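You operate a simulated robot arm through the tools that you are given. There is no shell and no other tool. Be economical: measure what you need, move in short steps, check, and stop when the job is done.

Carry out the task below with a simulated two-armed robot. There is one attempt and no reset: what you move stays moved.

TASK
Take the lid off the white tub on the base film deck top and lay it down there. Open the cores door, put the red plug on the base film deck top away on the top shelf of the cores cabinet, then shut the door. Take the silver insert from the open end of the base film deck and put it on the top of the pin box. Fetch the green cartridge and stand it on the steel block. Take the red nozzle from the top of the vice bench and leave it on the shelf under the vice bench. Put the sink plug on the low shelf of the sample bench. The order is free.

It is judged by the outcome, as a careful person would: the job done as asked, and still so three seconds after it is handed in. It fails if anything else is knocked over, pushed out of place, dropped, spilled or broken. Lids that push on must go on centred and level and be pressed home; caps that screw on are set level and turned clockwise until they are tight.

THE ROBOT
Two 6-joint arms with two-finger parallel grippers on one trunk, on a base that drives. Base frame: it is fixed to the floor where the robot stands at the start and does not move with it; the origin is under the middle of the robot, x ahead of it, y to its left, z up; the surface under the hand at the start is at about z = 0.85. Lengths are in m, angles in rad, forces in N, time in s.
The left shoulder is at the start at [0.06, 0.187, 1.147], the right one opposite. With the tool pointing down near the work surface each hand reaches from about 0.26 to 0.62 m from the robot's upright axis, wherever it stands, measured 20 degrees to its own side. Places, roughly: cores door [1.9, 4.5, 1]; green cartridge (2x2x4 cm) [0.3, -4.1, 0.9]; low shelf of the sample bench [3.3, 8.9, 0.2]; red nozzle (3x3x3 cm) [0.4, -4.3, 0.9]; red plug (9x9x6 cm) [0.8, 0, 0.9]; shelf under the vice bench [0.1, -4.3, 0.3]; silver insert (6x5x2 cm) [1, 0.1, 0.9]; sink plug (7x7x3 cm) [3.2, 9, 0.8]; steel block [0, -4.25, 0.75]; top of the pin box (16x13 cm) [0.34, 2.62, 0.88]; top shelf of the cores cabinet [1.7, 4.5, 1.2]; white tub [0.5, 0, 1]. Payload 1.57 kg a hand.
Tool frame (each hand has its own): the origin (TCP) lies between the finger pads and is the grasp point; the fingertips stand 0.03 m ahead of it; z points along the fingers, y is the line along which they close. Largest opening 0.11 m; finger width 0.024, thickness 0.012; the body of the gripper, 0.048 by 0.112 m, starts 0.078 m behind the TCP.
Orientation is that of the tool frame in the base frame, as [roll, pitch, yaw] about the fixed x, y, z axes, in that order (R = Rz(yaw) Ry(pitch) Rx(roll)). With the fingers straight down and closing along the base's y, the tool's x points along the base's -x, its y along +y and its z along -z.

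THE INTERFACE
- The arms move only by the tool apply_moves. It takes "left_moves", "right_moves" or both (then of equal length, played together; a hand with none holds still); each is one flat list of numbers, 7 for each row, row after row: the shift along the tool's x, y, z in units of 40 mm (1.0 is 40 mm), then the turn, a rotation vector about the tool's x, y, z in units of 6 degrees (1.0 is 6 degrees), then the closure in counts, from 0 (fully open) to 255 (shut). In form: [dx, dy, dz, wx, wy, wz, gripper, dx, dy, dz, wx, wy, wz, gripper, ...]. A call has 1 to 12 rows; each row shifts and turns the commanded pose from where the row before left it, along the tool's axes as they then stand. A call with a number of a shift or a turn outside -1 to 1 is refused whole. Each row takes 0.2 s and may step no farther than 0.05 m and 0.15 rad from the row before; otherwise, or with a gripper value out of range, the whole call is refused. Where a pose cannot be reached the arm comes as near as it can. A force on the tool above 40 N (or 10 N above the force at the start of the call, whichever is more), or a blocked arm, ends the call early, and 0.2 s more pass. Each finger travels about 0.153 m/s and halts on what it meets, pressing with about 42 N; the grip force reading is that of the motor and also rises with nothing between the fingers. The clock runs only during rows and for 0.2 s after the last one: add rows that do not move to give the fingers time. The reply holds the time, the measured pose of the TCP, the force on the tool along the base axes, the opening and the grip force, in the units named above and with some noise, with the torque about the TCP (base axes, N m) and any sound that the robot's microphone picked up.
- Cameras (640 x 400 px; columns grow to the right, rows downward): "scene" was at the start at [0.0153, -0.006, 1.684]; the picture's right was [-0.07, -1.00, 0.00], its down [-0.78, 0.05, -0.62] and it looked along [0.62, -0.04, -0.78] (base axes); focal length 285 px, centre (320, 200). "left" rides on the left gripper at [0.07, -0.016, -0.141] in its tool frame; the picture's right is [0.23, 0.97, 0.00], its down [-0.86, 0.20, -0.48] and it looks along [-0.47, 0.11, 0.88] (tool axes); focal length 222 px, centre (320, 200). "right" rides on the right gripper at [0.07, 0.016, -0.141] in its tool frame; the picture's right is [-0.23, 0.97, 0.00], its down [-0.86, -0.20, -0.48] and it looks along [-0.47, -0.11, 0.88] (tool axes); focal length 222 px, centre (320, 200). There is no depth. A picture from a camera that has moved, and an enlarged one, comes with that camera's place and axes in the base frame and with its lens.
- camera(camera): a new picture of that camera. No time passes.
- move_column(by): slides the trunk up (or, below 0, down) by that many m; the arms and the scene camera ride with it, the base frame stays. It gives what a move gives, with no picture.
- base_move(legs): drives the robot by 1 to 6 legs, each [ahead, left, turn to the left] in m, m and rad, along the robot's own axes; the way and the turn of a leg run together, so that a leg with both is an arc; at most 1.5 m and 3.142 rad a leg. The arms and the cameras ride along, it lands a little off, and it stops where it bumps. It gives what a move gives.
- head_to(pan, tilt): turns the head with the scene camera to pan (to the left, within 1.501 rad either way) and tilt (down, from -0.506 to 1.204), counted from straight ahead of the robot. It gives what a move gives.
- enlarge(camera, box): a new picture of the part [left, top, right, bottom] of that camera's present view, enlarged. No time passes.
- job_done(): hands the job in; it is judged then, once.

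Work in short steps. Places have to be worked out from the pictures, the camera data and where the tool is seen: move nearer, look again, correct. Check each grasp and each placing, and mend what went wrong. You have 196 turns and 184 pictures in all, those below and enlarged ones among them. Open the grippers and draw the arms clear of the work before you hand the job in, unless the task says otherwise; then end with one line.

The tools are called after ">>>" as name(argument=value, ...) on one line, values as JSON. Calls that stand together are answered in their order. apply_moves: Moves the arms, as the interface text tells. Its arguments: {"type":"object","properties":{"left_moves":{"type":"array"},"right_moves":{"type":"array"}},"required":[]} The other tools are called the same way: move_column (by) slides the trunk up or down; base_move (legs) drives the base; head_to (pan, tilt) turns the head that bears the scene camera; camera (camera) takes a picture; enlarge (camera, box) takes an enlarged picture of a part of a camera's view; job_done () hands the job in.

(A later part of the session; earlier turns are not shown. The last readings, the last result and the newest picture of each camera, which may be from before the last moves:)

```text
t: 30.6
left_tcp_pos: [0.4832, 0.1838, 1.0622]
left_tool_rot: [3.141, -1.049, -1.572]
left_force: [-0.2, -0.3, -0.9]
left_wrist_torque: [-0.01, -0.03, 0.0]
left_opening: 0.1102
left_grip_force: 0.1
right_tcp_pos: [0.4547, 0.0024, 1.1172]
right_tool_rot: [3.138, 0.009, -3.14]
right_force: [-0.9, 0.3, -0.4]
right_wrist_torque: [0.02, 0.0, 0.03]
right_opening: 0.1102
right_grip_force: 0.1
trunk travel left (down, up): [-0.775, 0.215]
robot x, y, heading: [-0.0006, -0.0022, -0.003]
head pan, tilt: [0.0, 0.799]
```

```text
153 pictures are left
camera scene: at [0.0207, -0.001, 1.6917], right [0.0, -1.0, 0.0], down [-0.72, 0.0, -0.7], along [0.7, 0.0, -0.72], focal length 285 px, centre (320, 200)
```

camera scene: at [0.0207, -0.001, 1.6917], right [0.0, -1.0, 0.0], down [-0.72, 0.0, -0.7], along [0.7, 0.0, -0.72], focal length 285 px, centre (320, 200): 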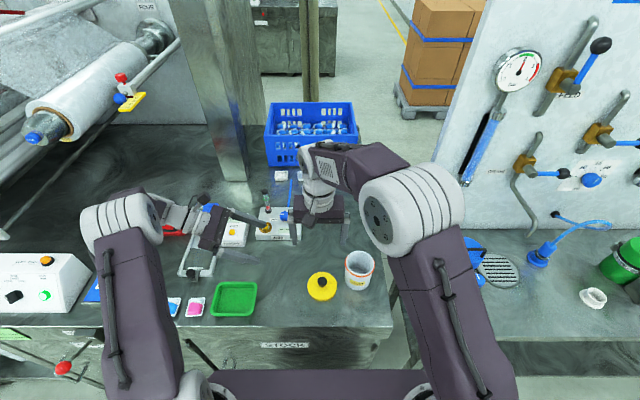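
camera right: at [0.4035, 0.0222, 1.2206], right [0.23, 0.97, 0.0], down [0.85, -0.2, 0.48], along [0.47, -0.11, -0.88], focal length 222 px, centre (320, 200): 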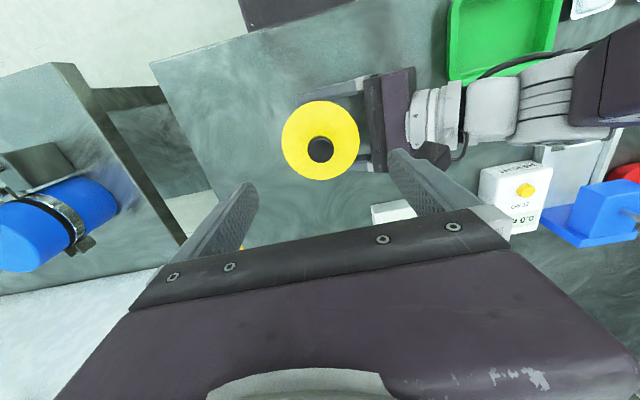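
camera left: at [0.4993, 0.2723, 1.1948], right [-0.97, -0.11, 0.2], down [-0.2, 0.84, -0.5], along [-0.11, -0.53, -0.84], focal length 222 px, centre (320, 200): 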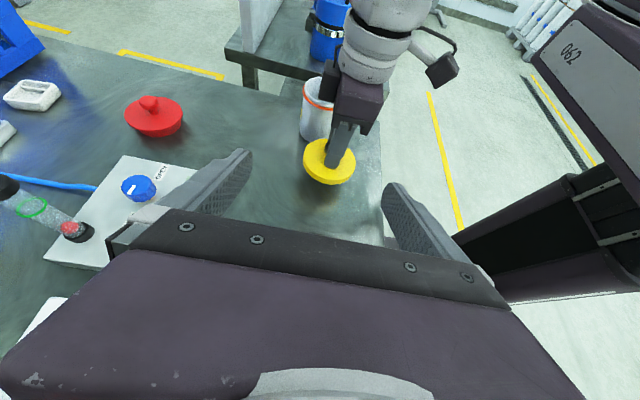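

Lid and tub are fine. For the plug (x≈0.75) and insert (x≈0.98) I must find where the robot can stand; I survey left and right with the head.

>>> head_to(pan=-1.2, tilt=0.45)

>>> camera(camera="scene")

>>> head_to(pan=1.2, tilt=0.45)

>>> camera(camera="scene")

>>> head_to(pan=0, tilt=0.35)

>>> camera(camera="scene")

```text
t: 32.0
left_tcp_pos: [0.4832, 0.183, 1.0627]
left_tool_rot: [3.141, -1.047, -1.571]
left_force: [-0.1, -1.0, -0.4]
left_wrist_torque: [0.04, 0.0, 0.02]
left_opening: 0.1102
left_grip_force: 0.1
right_tcp_pos: [0.4531, 0.0027, 1.1171]
right_tool_rot: [3.137, 0.009, -3.141]
right_force: [0.1, -0.9, -0.2]
right_wrist_torque: [0.03, -0.01, -0.01]
right_opening: 0.1102
right_grip_force: 0.1
trunk travel left (down, up): [-0.775, 0.215]
robot x, y, heading: [0.0021, 0.0028, 0.003]
head pan, tilt: [-1.201, 0.45]
```

```text
152 pictures are left
camera scene: at [-0.0267, -0.0867, 1.7222], right [-0.93, -0.36, 0.0], down [-0.16, 0.41, -0.9], along [0.33, -0.84, -0.44], focal length 285 px, centre (320, 200)
```

scene: 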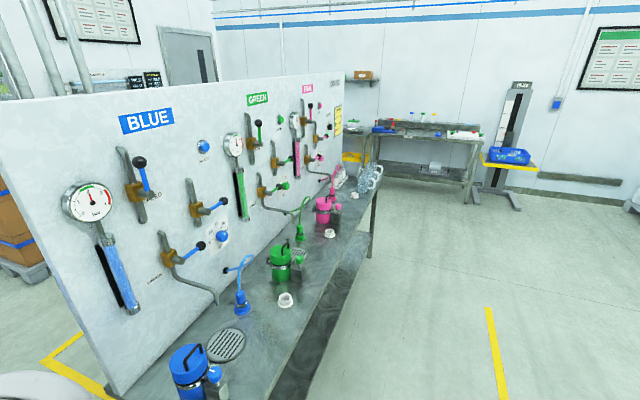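

```text
t: 34.2
left_tcp_pos: [0.4832, 0.183, 1.0625]
left_tool_rot: [3.141, -1.048, -1.57]
left_force: [0.2, 0.3, -0.2]
left_wrist_torque: [0.01, -0.03, 0.03]
left_opening: 0.1103
left_grip_force: 0.0
right_tcp_pos: [0.4527, 0.0017, 1.1172]
right_tool_rot: [3.139, 0.008, 3.141]
right_force: [0.3, 0.0, -0.2]
right_wrist_torque: [0.0, -0.01, 0.0]
right_opening: 0.1099
right_grip_force: 0.0
trunk travel left (down, up): [-0.775, 0.215]
robot x, y, heading: [0.0044, -0.0007, 0.001]
head pan, tilt: [1.201, 0.45]
```

```text
151 pictures are left
camera scene: at [-0.0267, 0.0846, 1.7222], right [0.93, -0.36, 0.0], down [-0.16, -0.41, -0.9], along [0.33, 0.84, -0.44], focal length 285 px, centre (320, 200)
```

scene: 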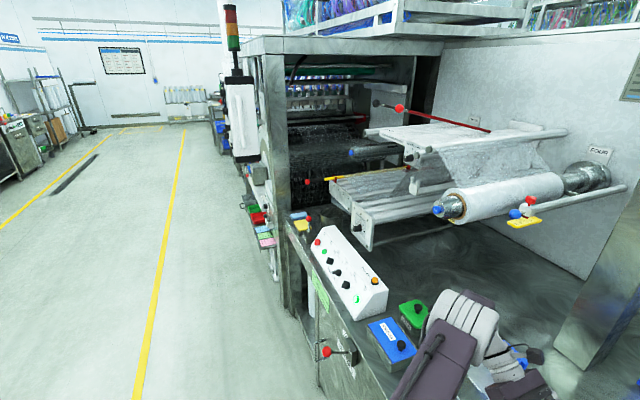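

```text
t: 35.6
left_tcp_pos: [0.4833, 0.1828, 1.0626]
left_tool_rot: [3.141, -1.047, -1.572]
left_force: [0.8, 1.1, -0.3]
left_wrist_torque: [0.03, 0.02, 0.01]
left_opening: 0.1099
left_grip_force: 0.1
right_tcp_pos: [0.455, 0.0022, 1.1171]
right_tool_rot: [3.139, 0.009, -3.141]
right_force: [-0.3, -0.5, -0.7]
right_wrist_torque: [0.03, 0.0, 0.0]
right_opening: 0.1099
right_grip_force: 0.1
trunk travel left (down, up): [-0.775, 0.215]
robot x, y, heading: [-0.0021, -0.001, -0.003]
head pan, tilt: [0.0, 0.351]
```

```text
150 pictures are left
camera scene: at [0.0331, -0.0009, 1.7314], right [0.0, -1.0, 0.0], down [-0.34, 0.0, -0.94], along [0.94, 0.0, -0.34], focal length 285 px, centre (320, 200)
```

scene: 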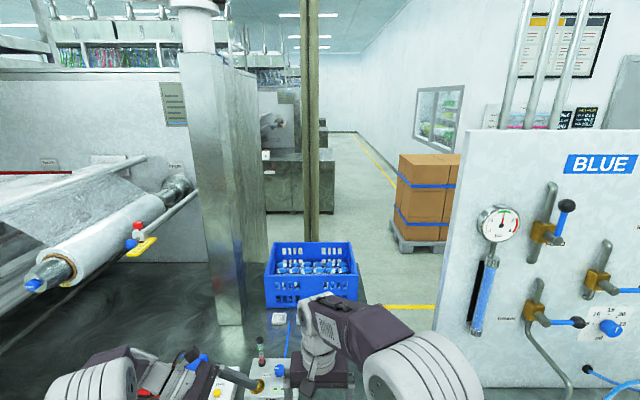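

The deck can be reached from behind the valve bench (robot at about (1.08, -0.5) facing +y), via the gap past the bench's far end at y≈-2.3; the vice bench is on that way. I first bring the left hand back to tool-down and lift, then back off.

>>> apply_moves(left_moves=[0, 0, -0.8, 0, -1, 0, 0, 0, 0, 0, 0, -1, 0, 0, 0, 0, 0, 0, -1, 0, 0, 0, 0, 0, 0, -1, 0, 0, 0, 0, 0, 0, -1, 0, 0, 0, 0, 0, 0, -1, 0, 0, 0, 0, 0, 0, -1, 0, 0, 0, 0, 0, 0, -1, 0, 0, 0, 0, 0, 0, -1, 0, 0, 0, 0, 0, 0, -1, 0, 0, 0, 0, 0, 0, 0, 1, 0, 0, 0, 0, 0, 0, 1, 0], right_moves=[0.5, -1, 0, 0, 0, 0, 0, 0.5, -1, 0, 0, 0, 0, 0, 0, -1, 0, 0, 0, 0, 0, 0, -1, 0, 0, 0, 0, 0, 0, -1, 0, 0, 0, 0, 0, 0, 0, -0.5, 0, 0, 0, 0, 0, 0, 0, 0, 0, 0, 0, 0, 0, 0, 0, 0, 0, 0, 0, 0, 0, 0, 0, 0, 0, 0, 0, 0, 0, 0, 0, 0, 0, 0, 0, 0, 0, 0, 0, 0, 0, 0, 0, 0, 0, 0])

>>> apply_moves(left_moves=[0, 0, 0, 0, 0, 1, 0, 0, 0, 0, 0, 0, 1, 0, 0, 0, 0, 0, 0, 1, 0, 0, 0, 0, 0, 0, 1, 0, 0, 0, 0, 0, 0, 1, 0, 0, 0, 0, 0, 0, 1, 0, 0, 0, 0, 0, 0, 1, 0, 0, 0, 0, 0, 0, 1, 0, 0, 0, 0, 0, 0, 1, 0, 0, 0, 0, 0, 0, 1, 0, 0.5, 0, 0, 0, 0, 1, 0, 1, 0, 0, 0, 0, 1, 0])

>>> base_move(legs=[[-0.6, 0, 0]])

>>> head_to(pan=0, tilt=0.7)

>>> camera(camera="scene")

```text
t: 38.2
left_tcp_pos: [0.4825, 0.2109, 1.0807]
left_tool_rot: [-3.141, 0.001, -1.782]
left_force: [0.0, 0.3, -0.1]
left_wrist_torque: [0.01, 0.02, 0.01]
left_opening: 0.1102
left_grip_force: 0.0
right_tcp_pos: [0.4121, -0.1962, 1.1384]
right_tool_rot: [3.139, 0.01, -3.141]
right_force: [-0.8, 0.2, 0.3]
right_wrist_torque: [0.0, 0.03, 0.02]
right_opening: 0.1096
right_grip_force: 0.0
trunk travel left (down, up): [-0.775, 0.215]
robot x, y, heading: [-0.0011, -0.003, 0.002]
head pan, tilt: [0.0, 0.351]
```

```text
t: 40.8
left_tcp_pos: [0.4205, 0.1972, 1.0799]
left_tool_rot: [-3.142, 0.003, -3.039]
left_force: [-0.8, -0.5, -0.6]
left_wrist_torque: [0.03, -0.02, 0.01]
left_opening: 0.1101
left_grip_force: 0.1
right_tcp_pos: [0.4091, -0.1973, 1.1389]
right_tool_rot: [3.138, 0.011, 3.141]
right_force: [-0.7, 0.0, -0.6]
right_wrist_torque: [0.01, -0.05, 0.01]
right_opening: 0.11
right_grip_force: 0.2
trunk travel left (down, up): [-0.775, 0.215]
robot x, y, heading: [0.0012, 0.0022, -0.001]
head pan, tilt: [0.0, 0.351]
```

```text
t: 44.2
left_tcp_pos: [-0.1681, 0.1959, 1.0792]
left_tool_rot: [-3.141, -0.002, -3.048]
left_force: [-0.6, -0.5, 0.5]
left_wrist_torque: [0.0, 0.02, -0.01]
left_opening: 0.1099
left_grip_force: 0.1
right_tcp_pos: [-0.1826, -0.198, 1.1389]
right_tool_rot: [3.139, 0.007, 3.131]
right_force: [-0.1, -0.3, -0.4]
right_wrist_torque: [0.01, 0.06, 0.0]
right_opening: 0.1101
right_grip_force: 0.1
trunk travel left (down, up): [-0.775, 0.215]
robot x, y, heading: [-0.594, 0.0058, -0.008]
head pan, tilt: [0.0, 0.351]
```

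```text
t: 45.0
left_tcp_pos: [-0.169, 0.1958, 1.0798]
left_tool_rot: [-3.141, -0.002, -3.047]
left_force: [0.1, 0.0, -0.3]
left_wrist_torque: [0.02, 0.01, -0.01]
left_opening: 0.11
left_grip_force: 0.1
right_tcp_pos: [-0.1841, -0.1981, 1.1383]
right_tool_rot: [3.138, 0.01, 3.13]
right_force: [0.3, 0.0, 0.0]
right_wrist_torque: [-0.02, 0.01, -0.05]
right_opening: 0.1098
right_grip_force: 0.0
trunk travel left (down, up): [-0.775, 0.215]
robot x, y, heading: [-0.5931, 0.0043, -0.011]
head pan, tilt: [0.0, 0.7]
```

```text
149 pictures are left
camera scene: at [-0.5695, 0.0018, 1.7001], right [-0.01, -1.0, 0.0], down [-0.64, 0.01, -0.77], along [0.77, -0.01, -0.64], focal length 285 px, centre (320, 200)
```

scene: 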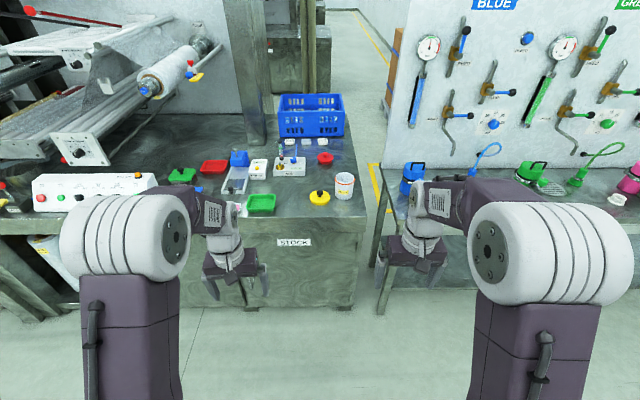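

The deck front is solid, so I'll use the back. First I drive toward the vice bench at y≈-4.2.

>>> base_move(legs=[[0, 0, -1.5708], [1.5, 0, 0], [1.4, 0, 0]])

>>> camera(camera="scene")

```text
t: 62.8
left_tcp_pos: [-0.5751, -3.3035, 1.079]
left_tool_rot: [-3.14, 0.0, 1.602]
left_force: [1.2, 0.2, -0.5]
left_wrist_torque: [-0.02, 0.0, 0.02]
left_opening: 0.1099
left_grip_force: 0.0
right_tcp_pos: [-0.9671, -3.2618, 1.1391]
right_tool_rot: [3.138, 0.009, 1.495]
right_force: [-0.3, 0.3, -0.5]
right_wrist_torque: [-0.02, 0.01, -0.01]
right_opening: 0.1101
right_grip_force: 0.0
trunk travel left (down, up): [-0.775, 0.215]
robot x, y, heading: [-0.7412, -2.8665, -1.644]
head pan, tilt: [0.0, 0.7]
```

```text
148 pictures are left
camera scene: at [-0.7419, -2.8927, 1.7], right [-1.0, 0.08, 0.0], down [0.05, 0.64, -0.77], along [-0.06, -0.76, -0.64], focal length 285 px, centre (320, 200)
```

scene: 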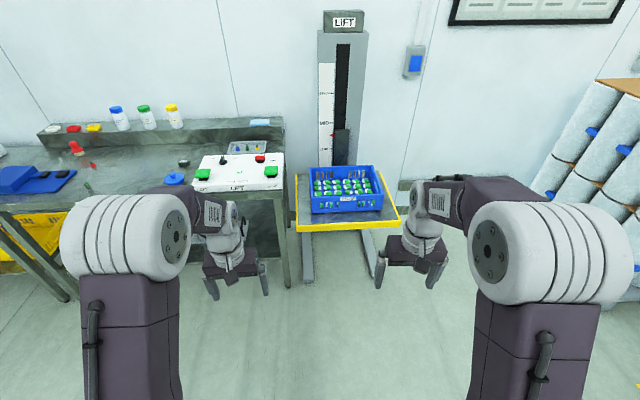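

Vice bench is to the left. I straighten and slide left to stand in front of it.

>>> base_move(legs=[[0, 0, 0.073], [0, 0.95, 0], [0.35, 0, 0]])

>>> camera(camera="scene")

```text
t: 70.0
left_tcp_pos: [0.3932, -3.6443, 1.079]
left_tool_rot: [-3.141, 0.0, 1.667]
left_force: [0.9, -0.3, 0.1]
left_wrist_torque: [-0.03, 0.01, 0.02]
left_opening: 0.1103
left_grip_force: 0.0
right_tcp_pos: [-0.001, -3.6295, 1.1382]
right_tool_rot: [3.138, 0.009, 1.563]
right_force: [0.1, 0.5, -0.7]
right_wrist_torque: [-0.03, -0.03, -0.01]
right_opening: 0.1103
right_grip_force: 0.0
trunk travel left (down, up): [-0.775, 0.215]
robot x, y, heading: [0.202, -3.2229, -1.581]
head pan, tilt: [0.0, 0.7]
```

```text
147 pictures are left
camera scene: at [0.1988, -3.2456, 1.7], right [-1.0, 0.01, 0.0], down [0.01, 0.64, -0.77], along [-0.01, -0.77, -0.64], focal length 285 px, centre (320, 200)
```

scene: 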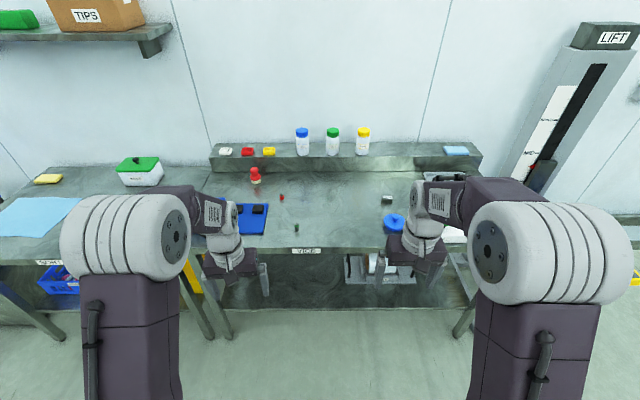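

I zoom in on the vice bench top to identify the cartridge, nozzle and block.

>>> enlarge(camera="scene", box=[200, 130, 440, 290])

>>> enlarge(camera="scene", box=[240, 160, 340, 240])

```text
2.50 times, centred on (320, 210) of scene
camera zoom: at [0.1988, -3.2456, 1.7], right [-1.0, 0.01, 0.0], down [0.01, 0.64, -0.77], along [-0.01, -0.77, -0.64], focal length 713 px, centre (320, 175)
```

zoom: 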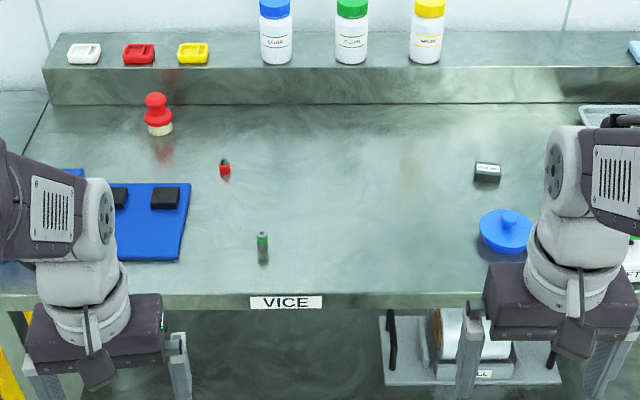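

```text
5.00 times, centred on (290, 200) of scene
camera zoom: at [0.1988, -3.2456, 1.7], right [-1.0, 0.01, 0.0], down [0.01, 0.64, -0.77], along [-0.01, -0.77, -0.64], focal length 1427 px, centre (470, 200)
```

zoom: 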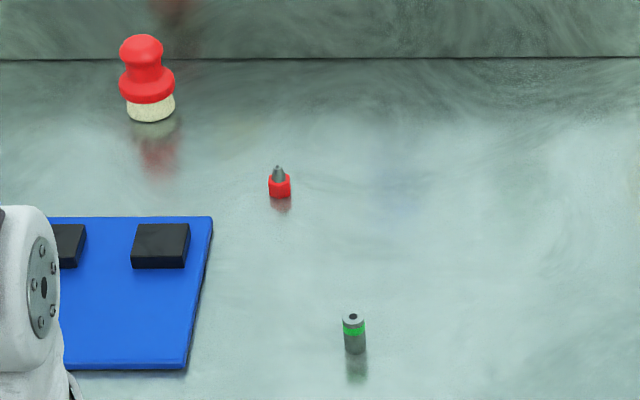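

Cartridge at about (0.26,-4.07), nozzle at (0.36,-4.27). I zoom in on the right part to identify the steel block.

>>> enlarge(camera="scene", box=[330, 170, 480, 290])

```text
3.33 times, centred on (405, 230) of scene
camera zoom: at [0.1988, -3.2456, 1.7], right [-1.0, 0.01, 0.0], down [0.01, 0.64, -0.77], along [-0.01, -0.77, -0.64], focal length 951 px, centre (37, 100)
```

zoom: 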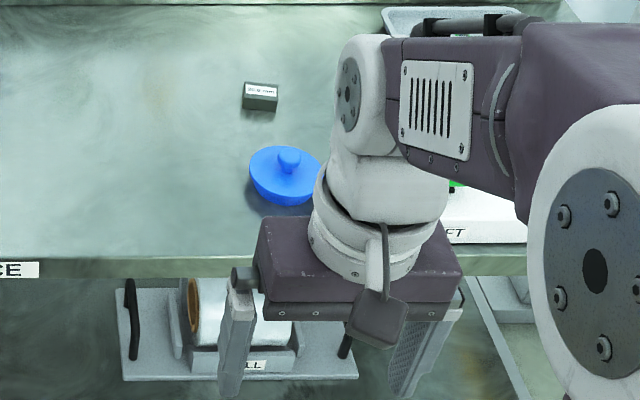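

The dark labelled block at about (-0.12,-4.25) is likely the steel block. I drive closer.

>>> base_move(legs=[[0.41, 0, 0.01]])

>>> head_to(pan=0, tilt=0.95)

>>> camera(camera="scene")

>>> camera(camera="left")

>>> camera(camera="right")

```text
t: 72.5
left_tcp_pos: [0.3904, -4.0448, 1.0793]
left_tool_rot: [-3.141, 0.001, 1.667]
left_force: [-0.5, -0.8, 0.4]
left_wrist_torque: [0.01, -0.02, -0.02]
left_opening: 0.1099
left_grip_force: 0.0
right_tcp_pos: [-0.0024, -4.0301, 1.1396]
right_tool_rot: [3.138, 0.009, 1.566]
right_force: [0.5, -0.1, -0.2]
right_wrist_torque: [-0.03, -0.01, 0.01]
right_opening: 0.1099
right_grip_force: 0.0
trunk travel left (down, up): [-0.775, 0.215]
robot x, y, heading: [0.1964, -3.6233, -1.576]
head pan, tilt: [0.0, 0.7]
```

```text
t: 73.3
left_tcp_pos: [0.39, -4.0458, 1.0799]
left_tool_rot: [3.141, 0.0, 1.668]
left_force: [0.2, 0.3, -0.1]
left_wrist_torque: [0.0, -0.01, 0.04]
left_opening: 0.1103
left_grip_force: 0.1
right_tcp_pos: [-0.003, -4.0323, 1.1371]
right_tool_rot: [3.139, 0.008, 1.564]
right_force: [0.0, -0.5, -0.3]
right_wrist_torque: [0.0, 0.0, -0.01]
right_opening: 0.11
right_grip_force: 0.0
trunk travel left (down, up): [-0.775, 0.215]
robot x, y, heading: [0.1949, -3.6225, -1.576]
head pan, tilt: [0.0, 0.949]
```

```text
143 pictures are left
camera scene: at [0.1957, -3.6364, 1.6803], right [-1.0, 0.01, 0.0], down [0.01, 0.81, -0.58], along [0.0, -0.58, -0.81], focal length 285 px, centre (320, 200)
```

scene: 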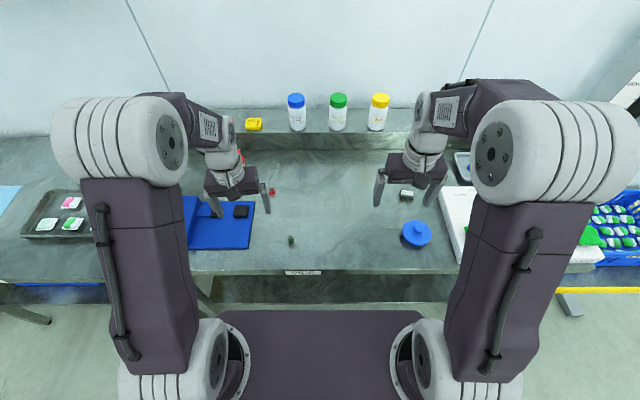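

```text
142 pictures are left
camera left: at [0.3676, -3.9775, 1.2208], right [0.95, 0.32, 0.0], down [0.28, -0.83, 0.48], along [0.15, -0.45, -0.88], focal length 222 px, centre (320, 200)
```

left: 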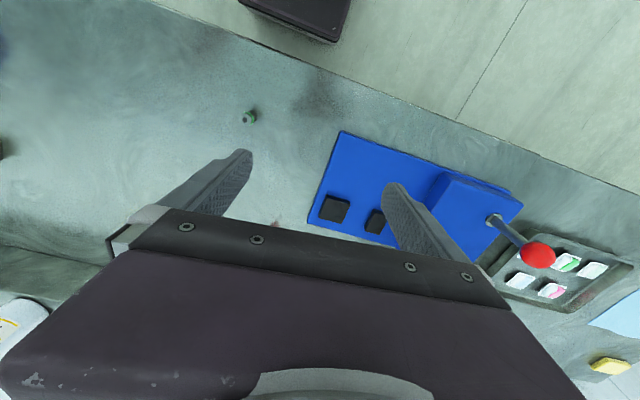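

```text
141 pictures are left
camera right: at [0.0126, -3.9612, 1.279], right [0.97, -0.23, 0.01], down [-0.21, -0.85, 0.49], along [-0.11, -0.47, -0.87], focal length 222 px, centre (320, 200)
```

right: 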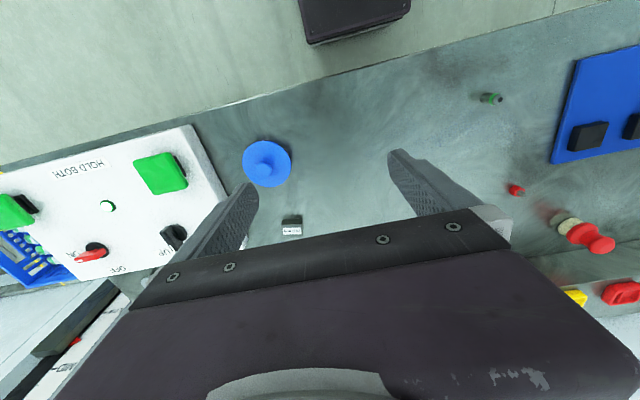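

Triangulated: cartridge (0.288,-4.06), nozzle (0.367,-4.258), block (-0.117,-4.242). I creep 7 cm nearer, and check the block's label.

>>> base_move(legs=[[0.07, 0, 0.005]])

>>> enlarge(camera="scene", box=[380, 160, 440, 220])

>>> enlarge(camera="scene", box=[230, 160, 330, 280])

```text
t: 74.3
left_tcp_pos: [0.3931, -4.11, 1.081]
left_tool_rot: [-3.141, 0.003, 1.672]
left_force: [0.5, 0.7, -0.3]
left_wrist_torque: [-0.03, -0.01, -0.02]
left_opening: 0.1101
left_grip_force: 0.0
right_tcp_pos: [-0.0017, -4.0973, 1.1404]
right_tool_rot: [3.138, 0.015, 1.57]
right_force: [-1.2, -0.1, -0.3]
right_wrist_torque: [-0.04, 0.01, 0.01]
right_opening: 0.11
right_grip_force: 0.0
trunk travel left (down, up): [-0.775, 0.215]
robot x, y, heading: [0.1928, -3.6905, -1.573]
head pan, tilt: [0.0, 0.949]
```

```text
6.67 times, centred on (410, 190) of scene
camera zoom: at [0.1954, -3.6983, 1.6803], right [-1.0, 0.0, 0.0], down [0.0, 0.81, -0.58], along [0.0, -0.58, -0.81], focal length 1902 px, centre (-280, 267)
```

zoom: 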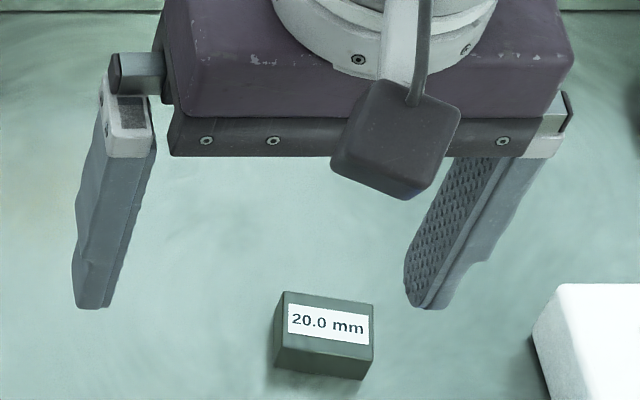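

```text
3.33 times, centred on (280, 220) of scene
camera zoom: at [0.1954, -3.6983, 1.6803], right [-1.0, 0.0, 0.0], down [0.0, 0.81, -0.58], along [0.0, -0.58, -0.81], focal length 951 px, centre (453, 133)
```

zoom: 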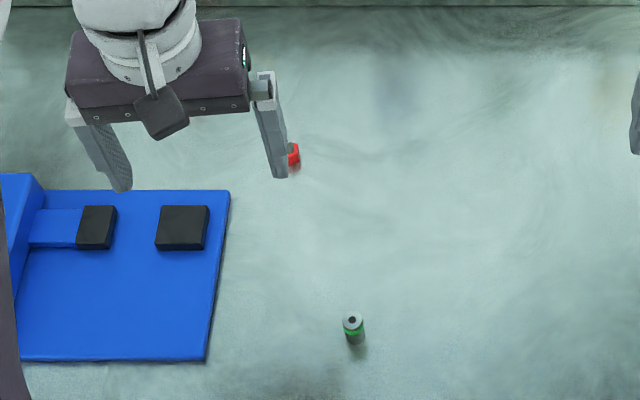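

The only steel block is the "20.0 mm" gauge block; its coarse listed place fits a 0.25 grid. I move the left hand aside and the right hand above the cartridge.

>>> apply_moves(left_moves=[0, 1, 0, 0, 0, 0, 0, 0, 1, 0, 0, 0, 0, 0, 0, 1, 0, 0, 0, 0, 0, 0, 0.5, -0.5, 0, 0, 0, 0, 0, 0, 0, 0, 0, 0, 0, 0, 0, 0, 0, 0, 0, 0, 0, 0, 0, 0, 0, 0, 0, 0, 0, 0, 0, 0, 0, 0, 0, 0, 0, 0, 0, 0, 0, 0, 0, 0, 0, 0, 0, 0], right_moves=[0.116, 0.9, 0, 0, 0, 0, 0, 0.116, 0.9, 0, 0, 0, 0, 0, 0.116, 0.9, 0, 0, 0, 0, 0, 0.116, 0.9, 0, 0, 0, 0, 0, 0.116, 0.9, 0, 0, 0, 0, 0, 0.116, 0.9, 0, 0, 0, 0, 0, 0.116, 0.9, 0.7, 0, 0, 0, 0, 0.116, 0.9, 0.7, 0, 0, 0, 0, 0, 0, 1, 0, 0, 0, 0, 0, 0, 1, 0, 0, 0, 0])

>>> camera(camera="right")

>>> camera(camera="scene")

```text
t: 76.5
left_tcp_pos: [0.5314, -4.1011, 1.1006]
left_tool_rot: [3.141, 0.0, 1.673]
left_force: [0.0, -0.1, 0.1]
left_wrist_torque: [0.0, -0.03, -0.01]
left_opening: 0.1102
left_grip_force: 0.0
right_tcp_pos: [0.2867, -4.0686, 1.0007]
right_tool_rot: [3.138, 0.008, 1.566]
right_force: [0.4, 0.4, -0.2]
right_wrist_torque: [0.01, -0.02, 0.03]
right_opening: 0.11
right_grip_force: 0.0
trunk travel left (down, up): [-0.775, 0.215]
robot x, y, heading: [0.1931, -3.6928, -1.58]
head pan, tilt: [0.0, 0.949]
```

```text
138 pictures are left
camera right: at [0.3018, -3.9979, 1.1417], right [0.97, -0.23, 0.01], down [-0.2, -0.85, 0.49], along [-0.11, -0.47, -0.87], focal length 222 px, centre (320, 200)
```

right: 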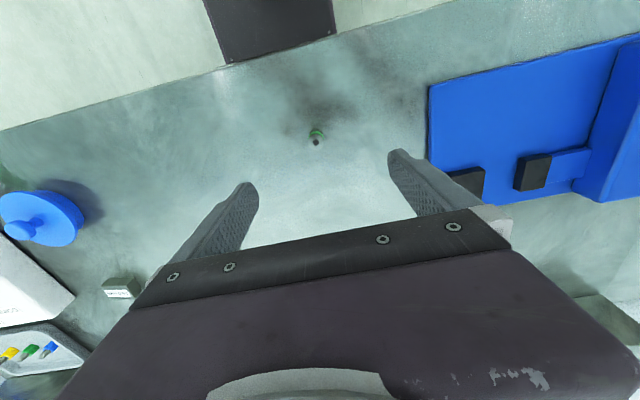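

```text
137 pictures are left
camera scene: at [0.1958, -3.7055, 1.6803], right [-1.0, 0.0, 0.0], down [0.0, 0.81, -0.58], along [0.0, -0.58, -0.81], focal length 285 px, centre (320, 200)
```

scene: 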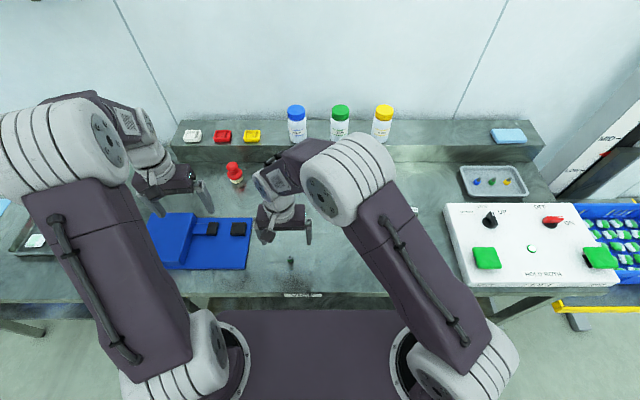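

Cartridge at (0.285,-4.058). I centre, lower to z≈0.886, and close.

>>> apply_moves(right_moves=[0.26, -0.04, 0.9, 0, 0, 0, 60, 0, 0, 0.9, 0, 0, 0, 60, 0, 0, 0.7, 0, 0, 0, 60, 0, 0, 0.36, 0, 0, 0, 60, 0, 0, 0, 0, 0, 0, 255, 0, 0, 0, 0, 0, 0, 255, 0, 0, 0, 0, 0, 0, 255])

>>> enlarge(camera="right", box=[220, 80, 420, 240])

>>> enlarge(camera="scene", box=[240, 180, 340, 280])

```text
t: 78.1
left_tcp_pos: [0.5292, -4.1005, 1.1024]
left_tool_rot: [3.14, 0.0, 1.671]
left_force: [0.5, -0.6, 0.2]
left_wrist_torque: [-0.03, -0.04, -0.03]
left_opening: 0.1098
left_grip_force: 0.1
right_tcp_pos: [0.2836, -4.0574, 0.8904]
right_tool_rot: [3.133, 0.012, 1.567]
right_force: [-11.4, -5.1, 30.4]
right_wrist_torque: [0.03, 0.63, 0.12]
right_opening: 0.0168
right_grip_force: 31.7
trunk travel left (down, up): [-0.775, 0.215]
robot x, y, heading: [0.196, -3.6928, -1.574]
head pan, tilt: [0.0, 0.949]
```

```text
2.50 times, centred on (320, 160) of right
camera zoom: at [0.2984, -3.9859, 1.0309], right [0.97, -0.23, 0.01], down [-0.21, -0.85, 0.49], along [-0.1, -0.48, -0.87], focal length 555 px, centre (320, 300)
```

zoom: 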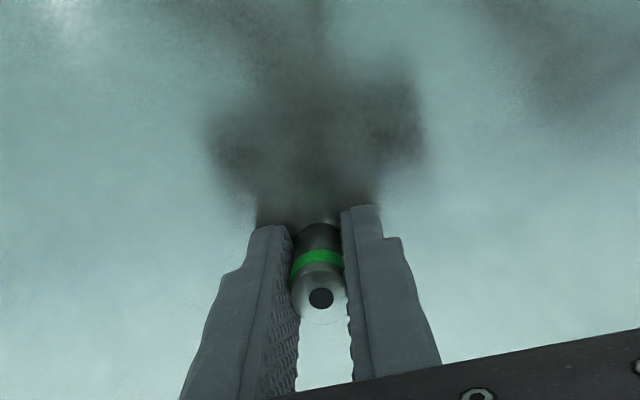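

```text
4.00 times, centred on (290, 230) of scene
camera zoom: at [0.1914, -3.7027, 1.6805], right [-1.0, 0.0, 0.0], down [0.0, 0.81, -0.58], along [0.0, -0.58, -0.81], focal length 1141 px, centre (440, 80)
```

zoom: 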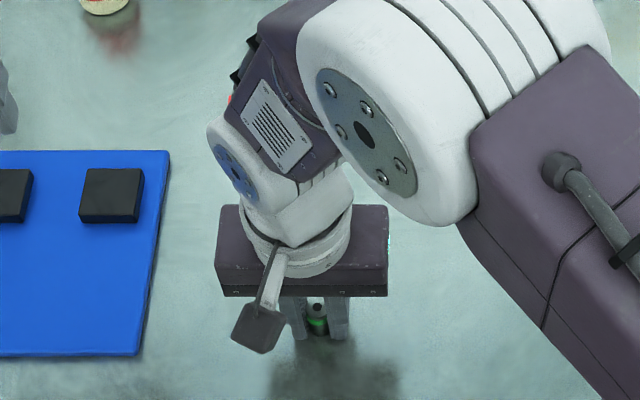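

Gripped (0.017 m), tips touching the bench, so bench top is z≈0.86. I lift it, and bring the left hand over toward the nozzle.

>>> apply_moves(right_moves=[0, 0, -0.4, 0, 0, 0, 255, 0, 0, -1, 0, 0, 0, 255, 0, 0, -1, 0, 0, 0, 255, 0, 0, -1, 0, 0, 0, 255, 0, 0, -1, 0, 0, 0, 255, 0, -1, 0, 0, 0, 0, 255, 0, -1, 0, 0, 0, 0, 255, 0, -1, 0, 0, 0, 0, 255, 0, -1, 0, 0, 0, 0, 255, 0, -1, 0, 0, 0, 0, 255, 0, -1, 0, 0, 0, 0, 255, 0, -0.5, 0, 0, 0, 0, 255])

>>> apply_moves(left_moves=[-0.6, -0.9, 0, 0, 0, 0.8, 0, -0.9, -0.7, 0, 0, 0, 0.8, 0, -0.9, -0.7, 0, 0, 0, 0, 0, -0.8, -0.8, 0, 0, 0, 0, 0, -0.4, -0.7, 0.7, 0, 0, 0, 0, 0, 0, 0.8, 0, 0, 0, 0, 0, 0, 0.8, 0, 0, 0, 0])

>>> camera(camera="left")

>>> camera(camera="scene")

```text
t: 80.7
left_tcp_pos: [0.5307, -4.101, 1.1004]
left_tool_rot: [-3.142, 0.001, 1.671]
left_force: [-0.3, -0.3, -0.4]
left_wrist_torque: [-0.02, -0.02, 0.03]
left_opening: 0.11
left_grip_force: 0.2
right_tcp_pos: [0.0245, -4.0546, 1.0622]
right_tool_rot: [3.139, 0.009, 1.568]
right_force: [-0.1, -0.3, 0.1]
right_wrist_torque: [0.01, -0.06, 0.03]
right_opening: 0.0164
right_grip_force: 31.8
trunk travel left (down, up): [-0.775, 0.215]
robot x, y, heading: [0.1968, -3.6889, -1.572]
head pan, tilt: [0.0, 0.949]
```

```text
t: 82.3
left_tcp_pos: [0.3765, -4.2415, 1.007]
left_tool_rot: [-3.141, -0.001, 1.505]
left_force: [-0.6, -0.1, -0.2]
left_wrist_torque: [-0.02, -0.01, 0.01]
left_opening: 0.1099
left_grip_force: 0.0
right_tcp_pos: [0.0265, -4.0549, 1.0638]
right_tool_rot: [3.136, 0.007, 1.568]
right_force: [-0.7, -0.8, -0.9]
right_wrist_torque: [0.03, 0.02, -0.02]
right_opening: 0.0167
right_grip_force: 31.1
trunk travel left (down, up): [-0.775, 0.215]
robot x, y, heading: [0.1956, -3.6896, -1.575]
head pan, tilt: [0.0, 0.949]
```

```text
134 pictures are left
camera left: at [0.3638, -4.1696, 1.1489], right [0.99, 0.16, 0.0], down [0.14, -0.87, 0.48], along [0.08, -0.47, -0.88], focal length 222 px, centre (320, 200)
```

left: 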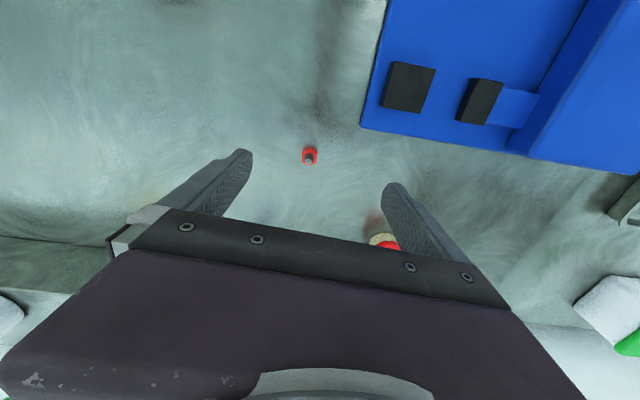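

```text
133 pictures are left
camera scene: at [0.1954, -3.7057, 1.6802], right [-1.0, 0.0, 0.0], down [0.0, 0.81, -0.58], along [0.0, -0.58, -0.81], focal length 285 px, centre (320, 200)
```

scene: 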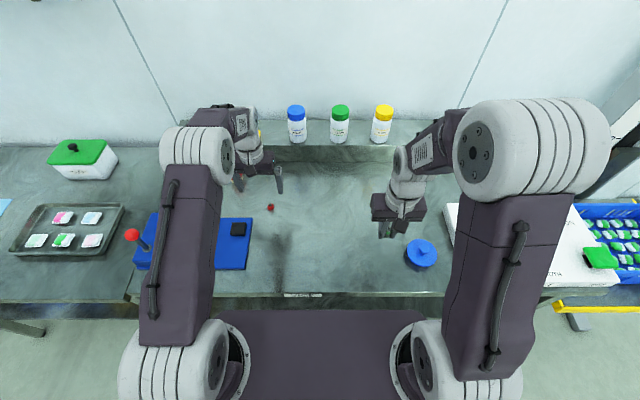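

Nozzle at (0.366,-4.254). I centre the left hand, lower to z≈0.895 and close gently.

>>> apply_moves(left_moves=[-0.32, -0.24, 0.7, 0, 0, 0, 80, 0, 0, 0.8, 0, 0, 0, 80, 0, 0, 0.7, 0, 0, 0, 80, 0, 0, 0.4, 0, 0, 0, 80, 0, 0, 0.2, 0, 0, 0, 80, 0, 0, 0, 0, 0, 0, 255, 0, 0, 0, 0, 0, 0, 255, 0, 0, 0, 0, 0, 0, 255])

>>> enlarge(camera="left", box=[220, 80, 420, 240])

```text
t: 84.1
left_tcp_pos: [0.3652, -4.2535, 0.895]
left_tool_rot: [-3.141, 0.0, 1.504]
left_force: [0.1, 0.2, 0.4]
left_wrist_torque: [-0.05, 0.0, 0.02]
left_opening: 0.02
left_grip_force: 33.9
right_tcp_pos: [0.0258, -4.055, 1.0623]
right_tool_rot: [3.14, 0.008, 1.569]
right_force: [-0.1, -0.2, -0.8]
right_wrist_torque: [0.0, 0.0, 0.0]
right_opening: 0.0166
right_grip_force: 31.2
trunk travel left (down, up): [-0.775, 0.215]
robot x, y, heading: [0.1971, -3.6898, -1.57]
head pan, tilt: [0.0, 0.949]
```

```text
2.50 times, centred on (320, 160) of left
camera zoom: at [0.3546, -4.1823, 1.0372], right [0.99, 0.16, 0.0], down [0.14, -0.87, 0.48], along [0.08, -0.47, -0.88], focal length 555 px, centre (320, 300)
```

zoom: 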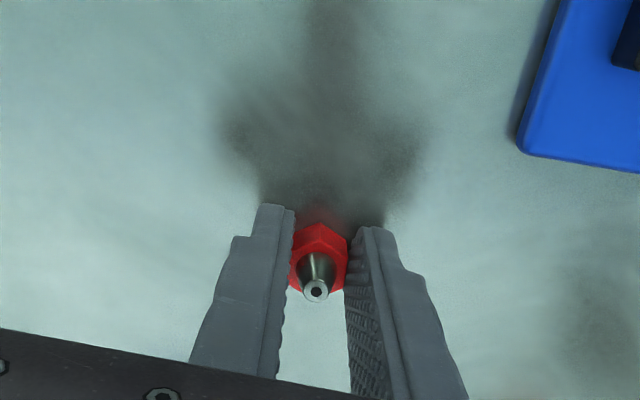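

Nozzle gripped. I lift it, retract, and slide the base right 0.2 m so the right hand reaches the block.

>>> apply_moves(left_moves=[0, 0, -0.5, 0, 0, 0, 255, 0, 0, -1, 0, 0, 0, 255, 0, 0, -1, 0, 0, 0, 255, 0, 0, -1, 0, 0, 0, 255, 0, 0, -1, 0, 0, 0, 255, 1, 0, 0, 0, 0, 0, 255, 1, 0, 0, 0, 0, 0, 255, 1, 0, 0, 0, 0, 0, 255])

>>> base_move(legs=[[0, -0.2, 0]])

>>> camera(camera="scene")

>>> camera(camera="right")

```text
t: 85.9
left_tcp_pos: [0.3758, -4.1334, 1.0769]
left_tool_rot: [3.14, 0.002, 1.505]
left_force: [-0.8, -0.3, -0.1]
left_wrist_torque: [-0.02, -0.02, -0.05]
left_opening: 0.0199
left_grip_force: 33.2
right_tcp_pos: [0.024, -4.0534, 1.0633]
right_tool_rot: [3.137, 0.01, 1.566]
right_force: [0.5, 0.3, -0.5]
right_wrist_torque: [-0.01, 0.01, 0.0]
right_opening: 0.0163
right_grip_force: 32.0
trunk travel left (down, up): [-0.775, 0.215]
robot x, y, heading: [0.1966, -3.69, -1.578]
head pan, tilt: [0.0, 0.949]
```

```text
t: 87.5
left_tcp_pos: [0.1815, -4.1347, 1.0753]
left_tool_rot: [-3.139, 0.0, 1.506]
left_force: [0.2, -0.1, -0.3]
left_wrist_torque: [0.0, -0.01, 0.02]
left_opening: 0.0199
left_grip_force: 33.8
right_tcp_pos: [-0.1679, -4.0538, 1.0637]
right_tool_rot: [3.138, 0.009, 1.569]
right_force: [0.0, -0.2, 0.0]
right_wrist_torque: [-0.01, -0.02, -0.01]
right_opening: 0.0168
right_grip_force: 32.3
trunk travel left (down, up): [-0.775, 0.215]
robot x, y, heading: [-0.0028, -3.6921, -1.576]
head pan, tilt: [0.0, 0.949]
```

```text
131 pictures are left
camera scene: at [0.0025, -3.7044, 1.6802], right [-1.0, 0.0, 0.0], down [0.0, 0.81, -0.58], along [0.0, -0.58, -0.81], focal length 285 px, centre (320, 200)
```

scene: 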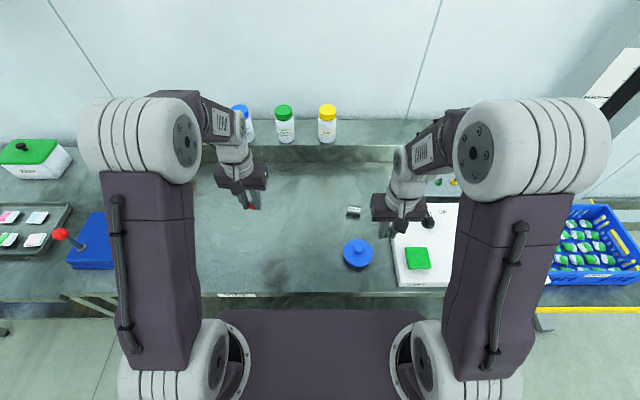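

```text
130 pictures are left
camera right: at [-0.1528, -3.9833, 1.2042], right [0.97, -0.23, 0.0], down [-0.2, -0.85, 0.49], along [-0.11, -0.47, -0.87], focal length 222 px, centre (320, 200)
```

right: 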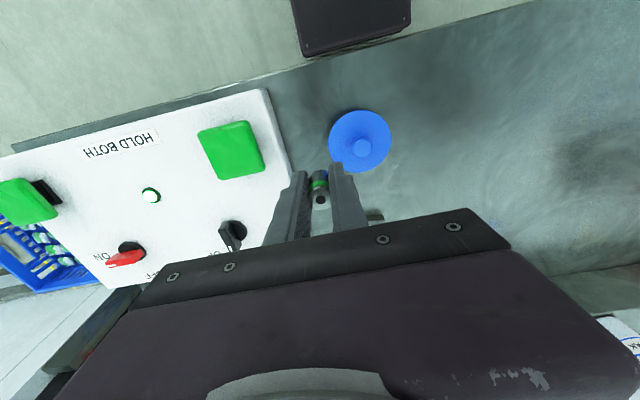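

The block is at about (-0.115,-4.233). I move the right hand above it and look closely.

>>> apply_moves(right_moves=[-0.9, 0.26, 0, 0, 0, 0, 255, -0.9, 0.26, 0, 0, 0, 0, 255, -0.9, 0.26, 0, 0, 0, 0, 255, -0.9, 0.26, 0, 0, 0, 0, 255, -0.9, 0.26, 0.5, 0, 0, 0, 255])

>>> camera(camera="right")

>>> enlarge(camera="scene", box=[310, 160, 410, 240])

```text
t: 88.7
left_tcp_pos: [0.1794, -4.1353, 1.0737]
left_tool_rot: [3.141, -0.001, 1.507]
left_force: [0.5, 0.5, -0.9]
left_wrist_torque: [0.01, 0.03, 0.0]
left_opening: 0.0199
left_grip_force: 34.1
right_tcp_pos: [-0.1193, -4.2349, 1.0422]
right_tool_rot: [3.139, 0.006, 1.571]
right_force: [0.1, 0.4, -1.0]
right_wrist_torque: [0.0, 0.01, 0.02]
right_opening: 0.0166
right_grip_force: 31.9
trunk travel left (down, up): [-0.775, 0.215]
robot x, y, heading: [0.0003, -3.6924, -1.575]
head pan, tilt: [0.0, 0.949]
```

```text
129 pictures are left
camera right: at [-0.1029, -4.1654, 1.1831], right [0.97, -0.23, 0.0], down [-0.2, -0.85, 0.48], along [-0.11, -0.47, -0.88], focal length 222 px, centre (320, 200)
```

right: 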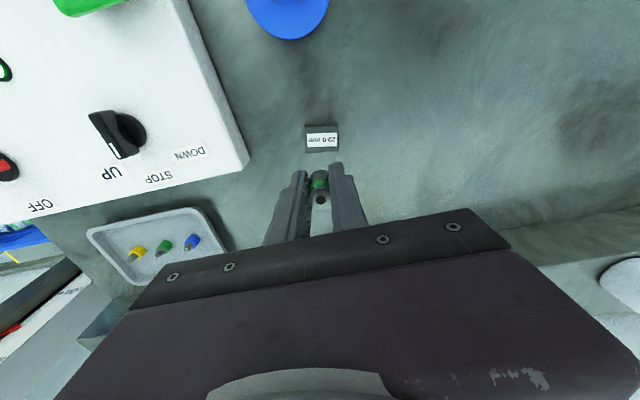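

```text
5.00 times, centred on (360, 200) of scene
camera zoom: at [-0.0001, -3.7073, 1.6802], right [-1.0, 0.0, 0.0], down [0.0, 0.81, -0.58], along [0.0, -0.58, -0.81], focal length 1427 px, centre (120, 200)
```

zoom: 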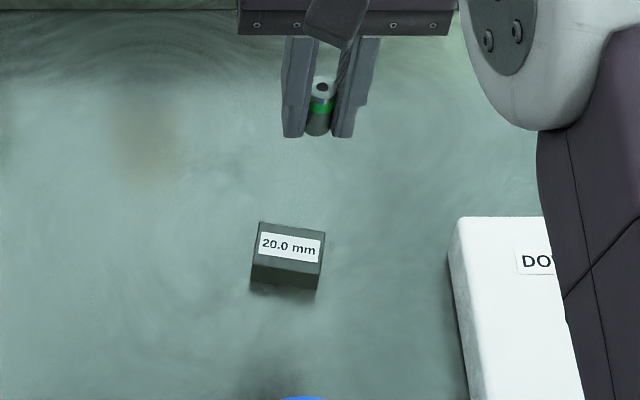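

Block top centre about (-0.116,-4.240). I align and lower, with fine steps at the end.

>>> apply_moves(right_moves=[-0.13, 0.08, 0.8, 0, 0, 0, 255, 0, 0, 0.8, 0, 0, 0, 255, 0, 0, 0.7, 0, 0, 0, 255, 0, 0, 0.5, 0, 0, 0, 255, 0, 0, 0, 0, 0, 0, 255])

>>> enlarge(camera="right", box=[240, 100, 400, 240])

>>> enlarge(camera="scene", box=[320, 180, 380, 230])

```text
t: 89.9
left_tcp_pos: [0.1788, -4.1336, 1.0755]
left_tool_rot: [-3.141, 0.001, 1.508]
left_force: [0.1, -0.2, 0.1]
left_wrist_torque: [-0.02, 0.0, 0.03]
left_opening: 0.0199
left_grip_force: 33.7
right_tcp_pos: [-0.1144, -4.2415, 0.9307]
right_tool_rot: [3.138, 0.008, 1.568]
right_force: [-0.1, -0.5, -0.6]
right_wrist_torque: [0.0, 0.01, 0.01]
right_opening: 0.0167
right_grip_force: 31.7
trunk travel left (down, up): [-0.775, 0.215]
robot x, y, heading: [0.0016, -3.6916, -1.566]
head pan, tilt: [0.0, 0.949]
```

```text
2.86 times, centred on (320, 170) of right
camera zoom: at [-0.0991, -4.1705, 1.0724], right [0.97, -0.23, 0.01], down [-0.2, -0.85, 0.49], along [-0.11, -0.47, -0.87], focal length 635 px, centre (320, 286)
```

zoom: 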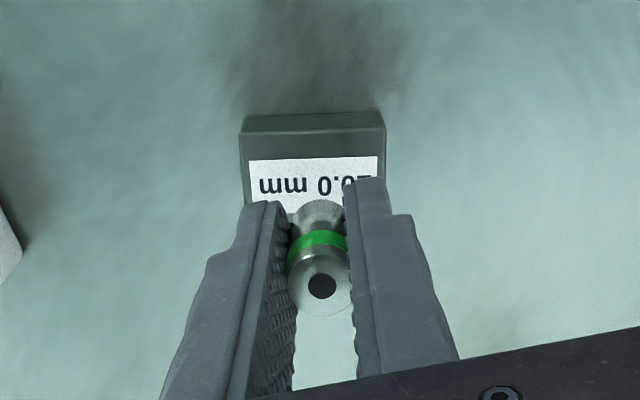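

```text
8.00 times, centred on (350, 205) of scene
camera zoom: at [-0.0005, -3.7046, 1.6802], right [-1.0, 0.0, 0.0], down [0.0, 0.81, -0.58], along [0.0, -0.58, -0.81], focal length 2282 px, centre (80, 160)
```

zoom: 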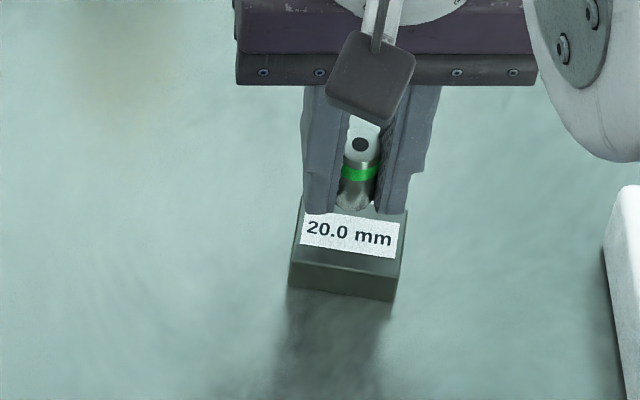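

Alignment projects well onto the block centre. I lower in fine steps to contact.

>>> apply_moves(right_moves=[0, 0, 0.2, 0, 0, 0, 255, 0, 0, 0.1, 0, 0, 0, 255, 0, 0, 0.06, 0, 0, 0, 255, 0, 0, 0.05, 0, 0, 0, 255, 0, 0, 0.04, 0, 0, 0, 255])

>>> enlarge(camera="scene", box=[320, 180, 380, 230])

>>> enlarge(camera="right", box=[240, 100, 400, 240])

```text
t: 91.1
left_tcp_pos: [0.1806, -4.1347, 1.0752]
left_tool_rot: [-3.14, -0.002, 1.507]
left_force: [-0.8, -1.0, -0.5]
left_wrist_torque: [-0.03, 0.01, 0.02]
left_opening: 0.02
left_grip_force: 33.7
right_tcp_pos: [-0.1161, -4.2418, 0.9143]
right_tool_rot: [3.138, 0.008, 1.569]
right_force: [0.2, 1.0, -0.2]
right_wrist_torque: [0.01, -0.02, 0.0]
right_opening: 0.0165
right_grip_force: 31.6
trunk travel left (down, up): [-0.775, 0.215]
robot x, y, heading: [-0.0033, -3.6887, -1.567]
head pan, tilt: [0.0, 0.949]
```

```text
8.00 times, centred on (350, 205) of scene
camera zoom: at [-0.0005, -3.7045, 1.6802], right [-1.0, 0.0, 0.0], down [0.0, 0.81, -0.58], along [0.0, -0.58, -0.81], focal length 2282 px, centre (80, 160)
```

zoom: 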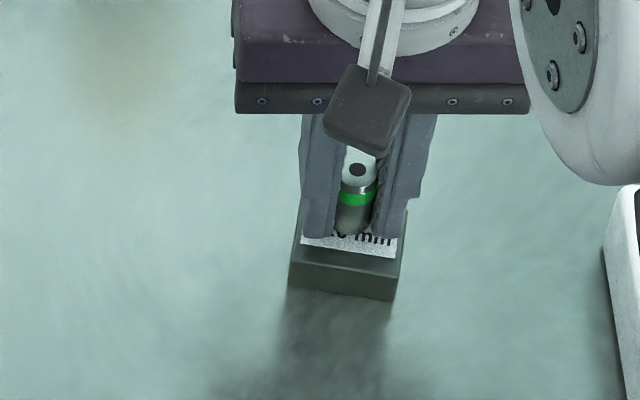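

```text
2.86 times, centred on (320, 170) of right
camera zoom: at [-0.0997, -4.17, 1.0553], right [0.97, -0.23, 0.01], down [-0.2, -0.85, 0.49], along [-0.11, -0.47, -0.87], focal length 635 px, centre (320, 286)
```

zoom: 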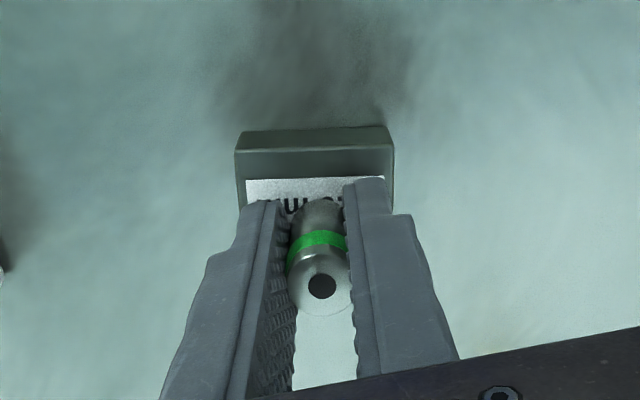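

Nearly touching; a few 1.5 mm steps more.

>>> apply_moves(right_moves=[0.04, 0, 0.04, 0, 0, 0, 255, 0, 0, 0.04, 0, 0, 0, 255, 0, 0, 0.04, 0, 0, 0, 255, 0, 0, 0.03, 0, 0, 0, 255, 0, 0, 0, 0, 0, 0, 255])

```text
t: 92.3
left_tcp_pos: [0.1801, -4.1345, 1.0757]
left_tool_rot: [3.141, 0.0, 1.506]
left_force: [-1.2, 0.3, -0.4]
left_wrist_torque: [0.0, -0.04, -0.02]
left_opening: 0.02
left_grip_force: 33.6
right_tcp_pos: [-0.115, -4.2388, 0.9101]
right_tool_rot: [3.139, 0.011, 1.569]
right_force: [-0.3, -0.4, 10.2]
right_wrist_torque: [0.0, 0.06, 0.02]
right_opening: 0.0166
right_grip_force: 31.4
trunk travel left (down, up): [-0.775, 0.215]
robot x, y, heading: [0.0013, -3.6953, -1.576]
head pan, tilt: [0.0, 0.949]
```

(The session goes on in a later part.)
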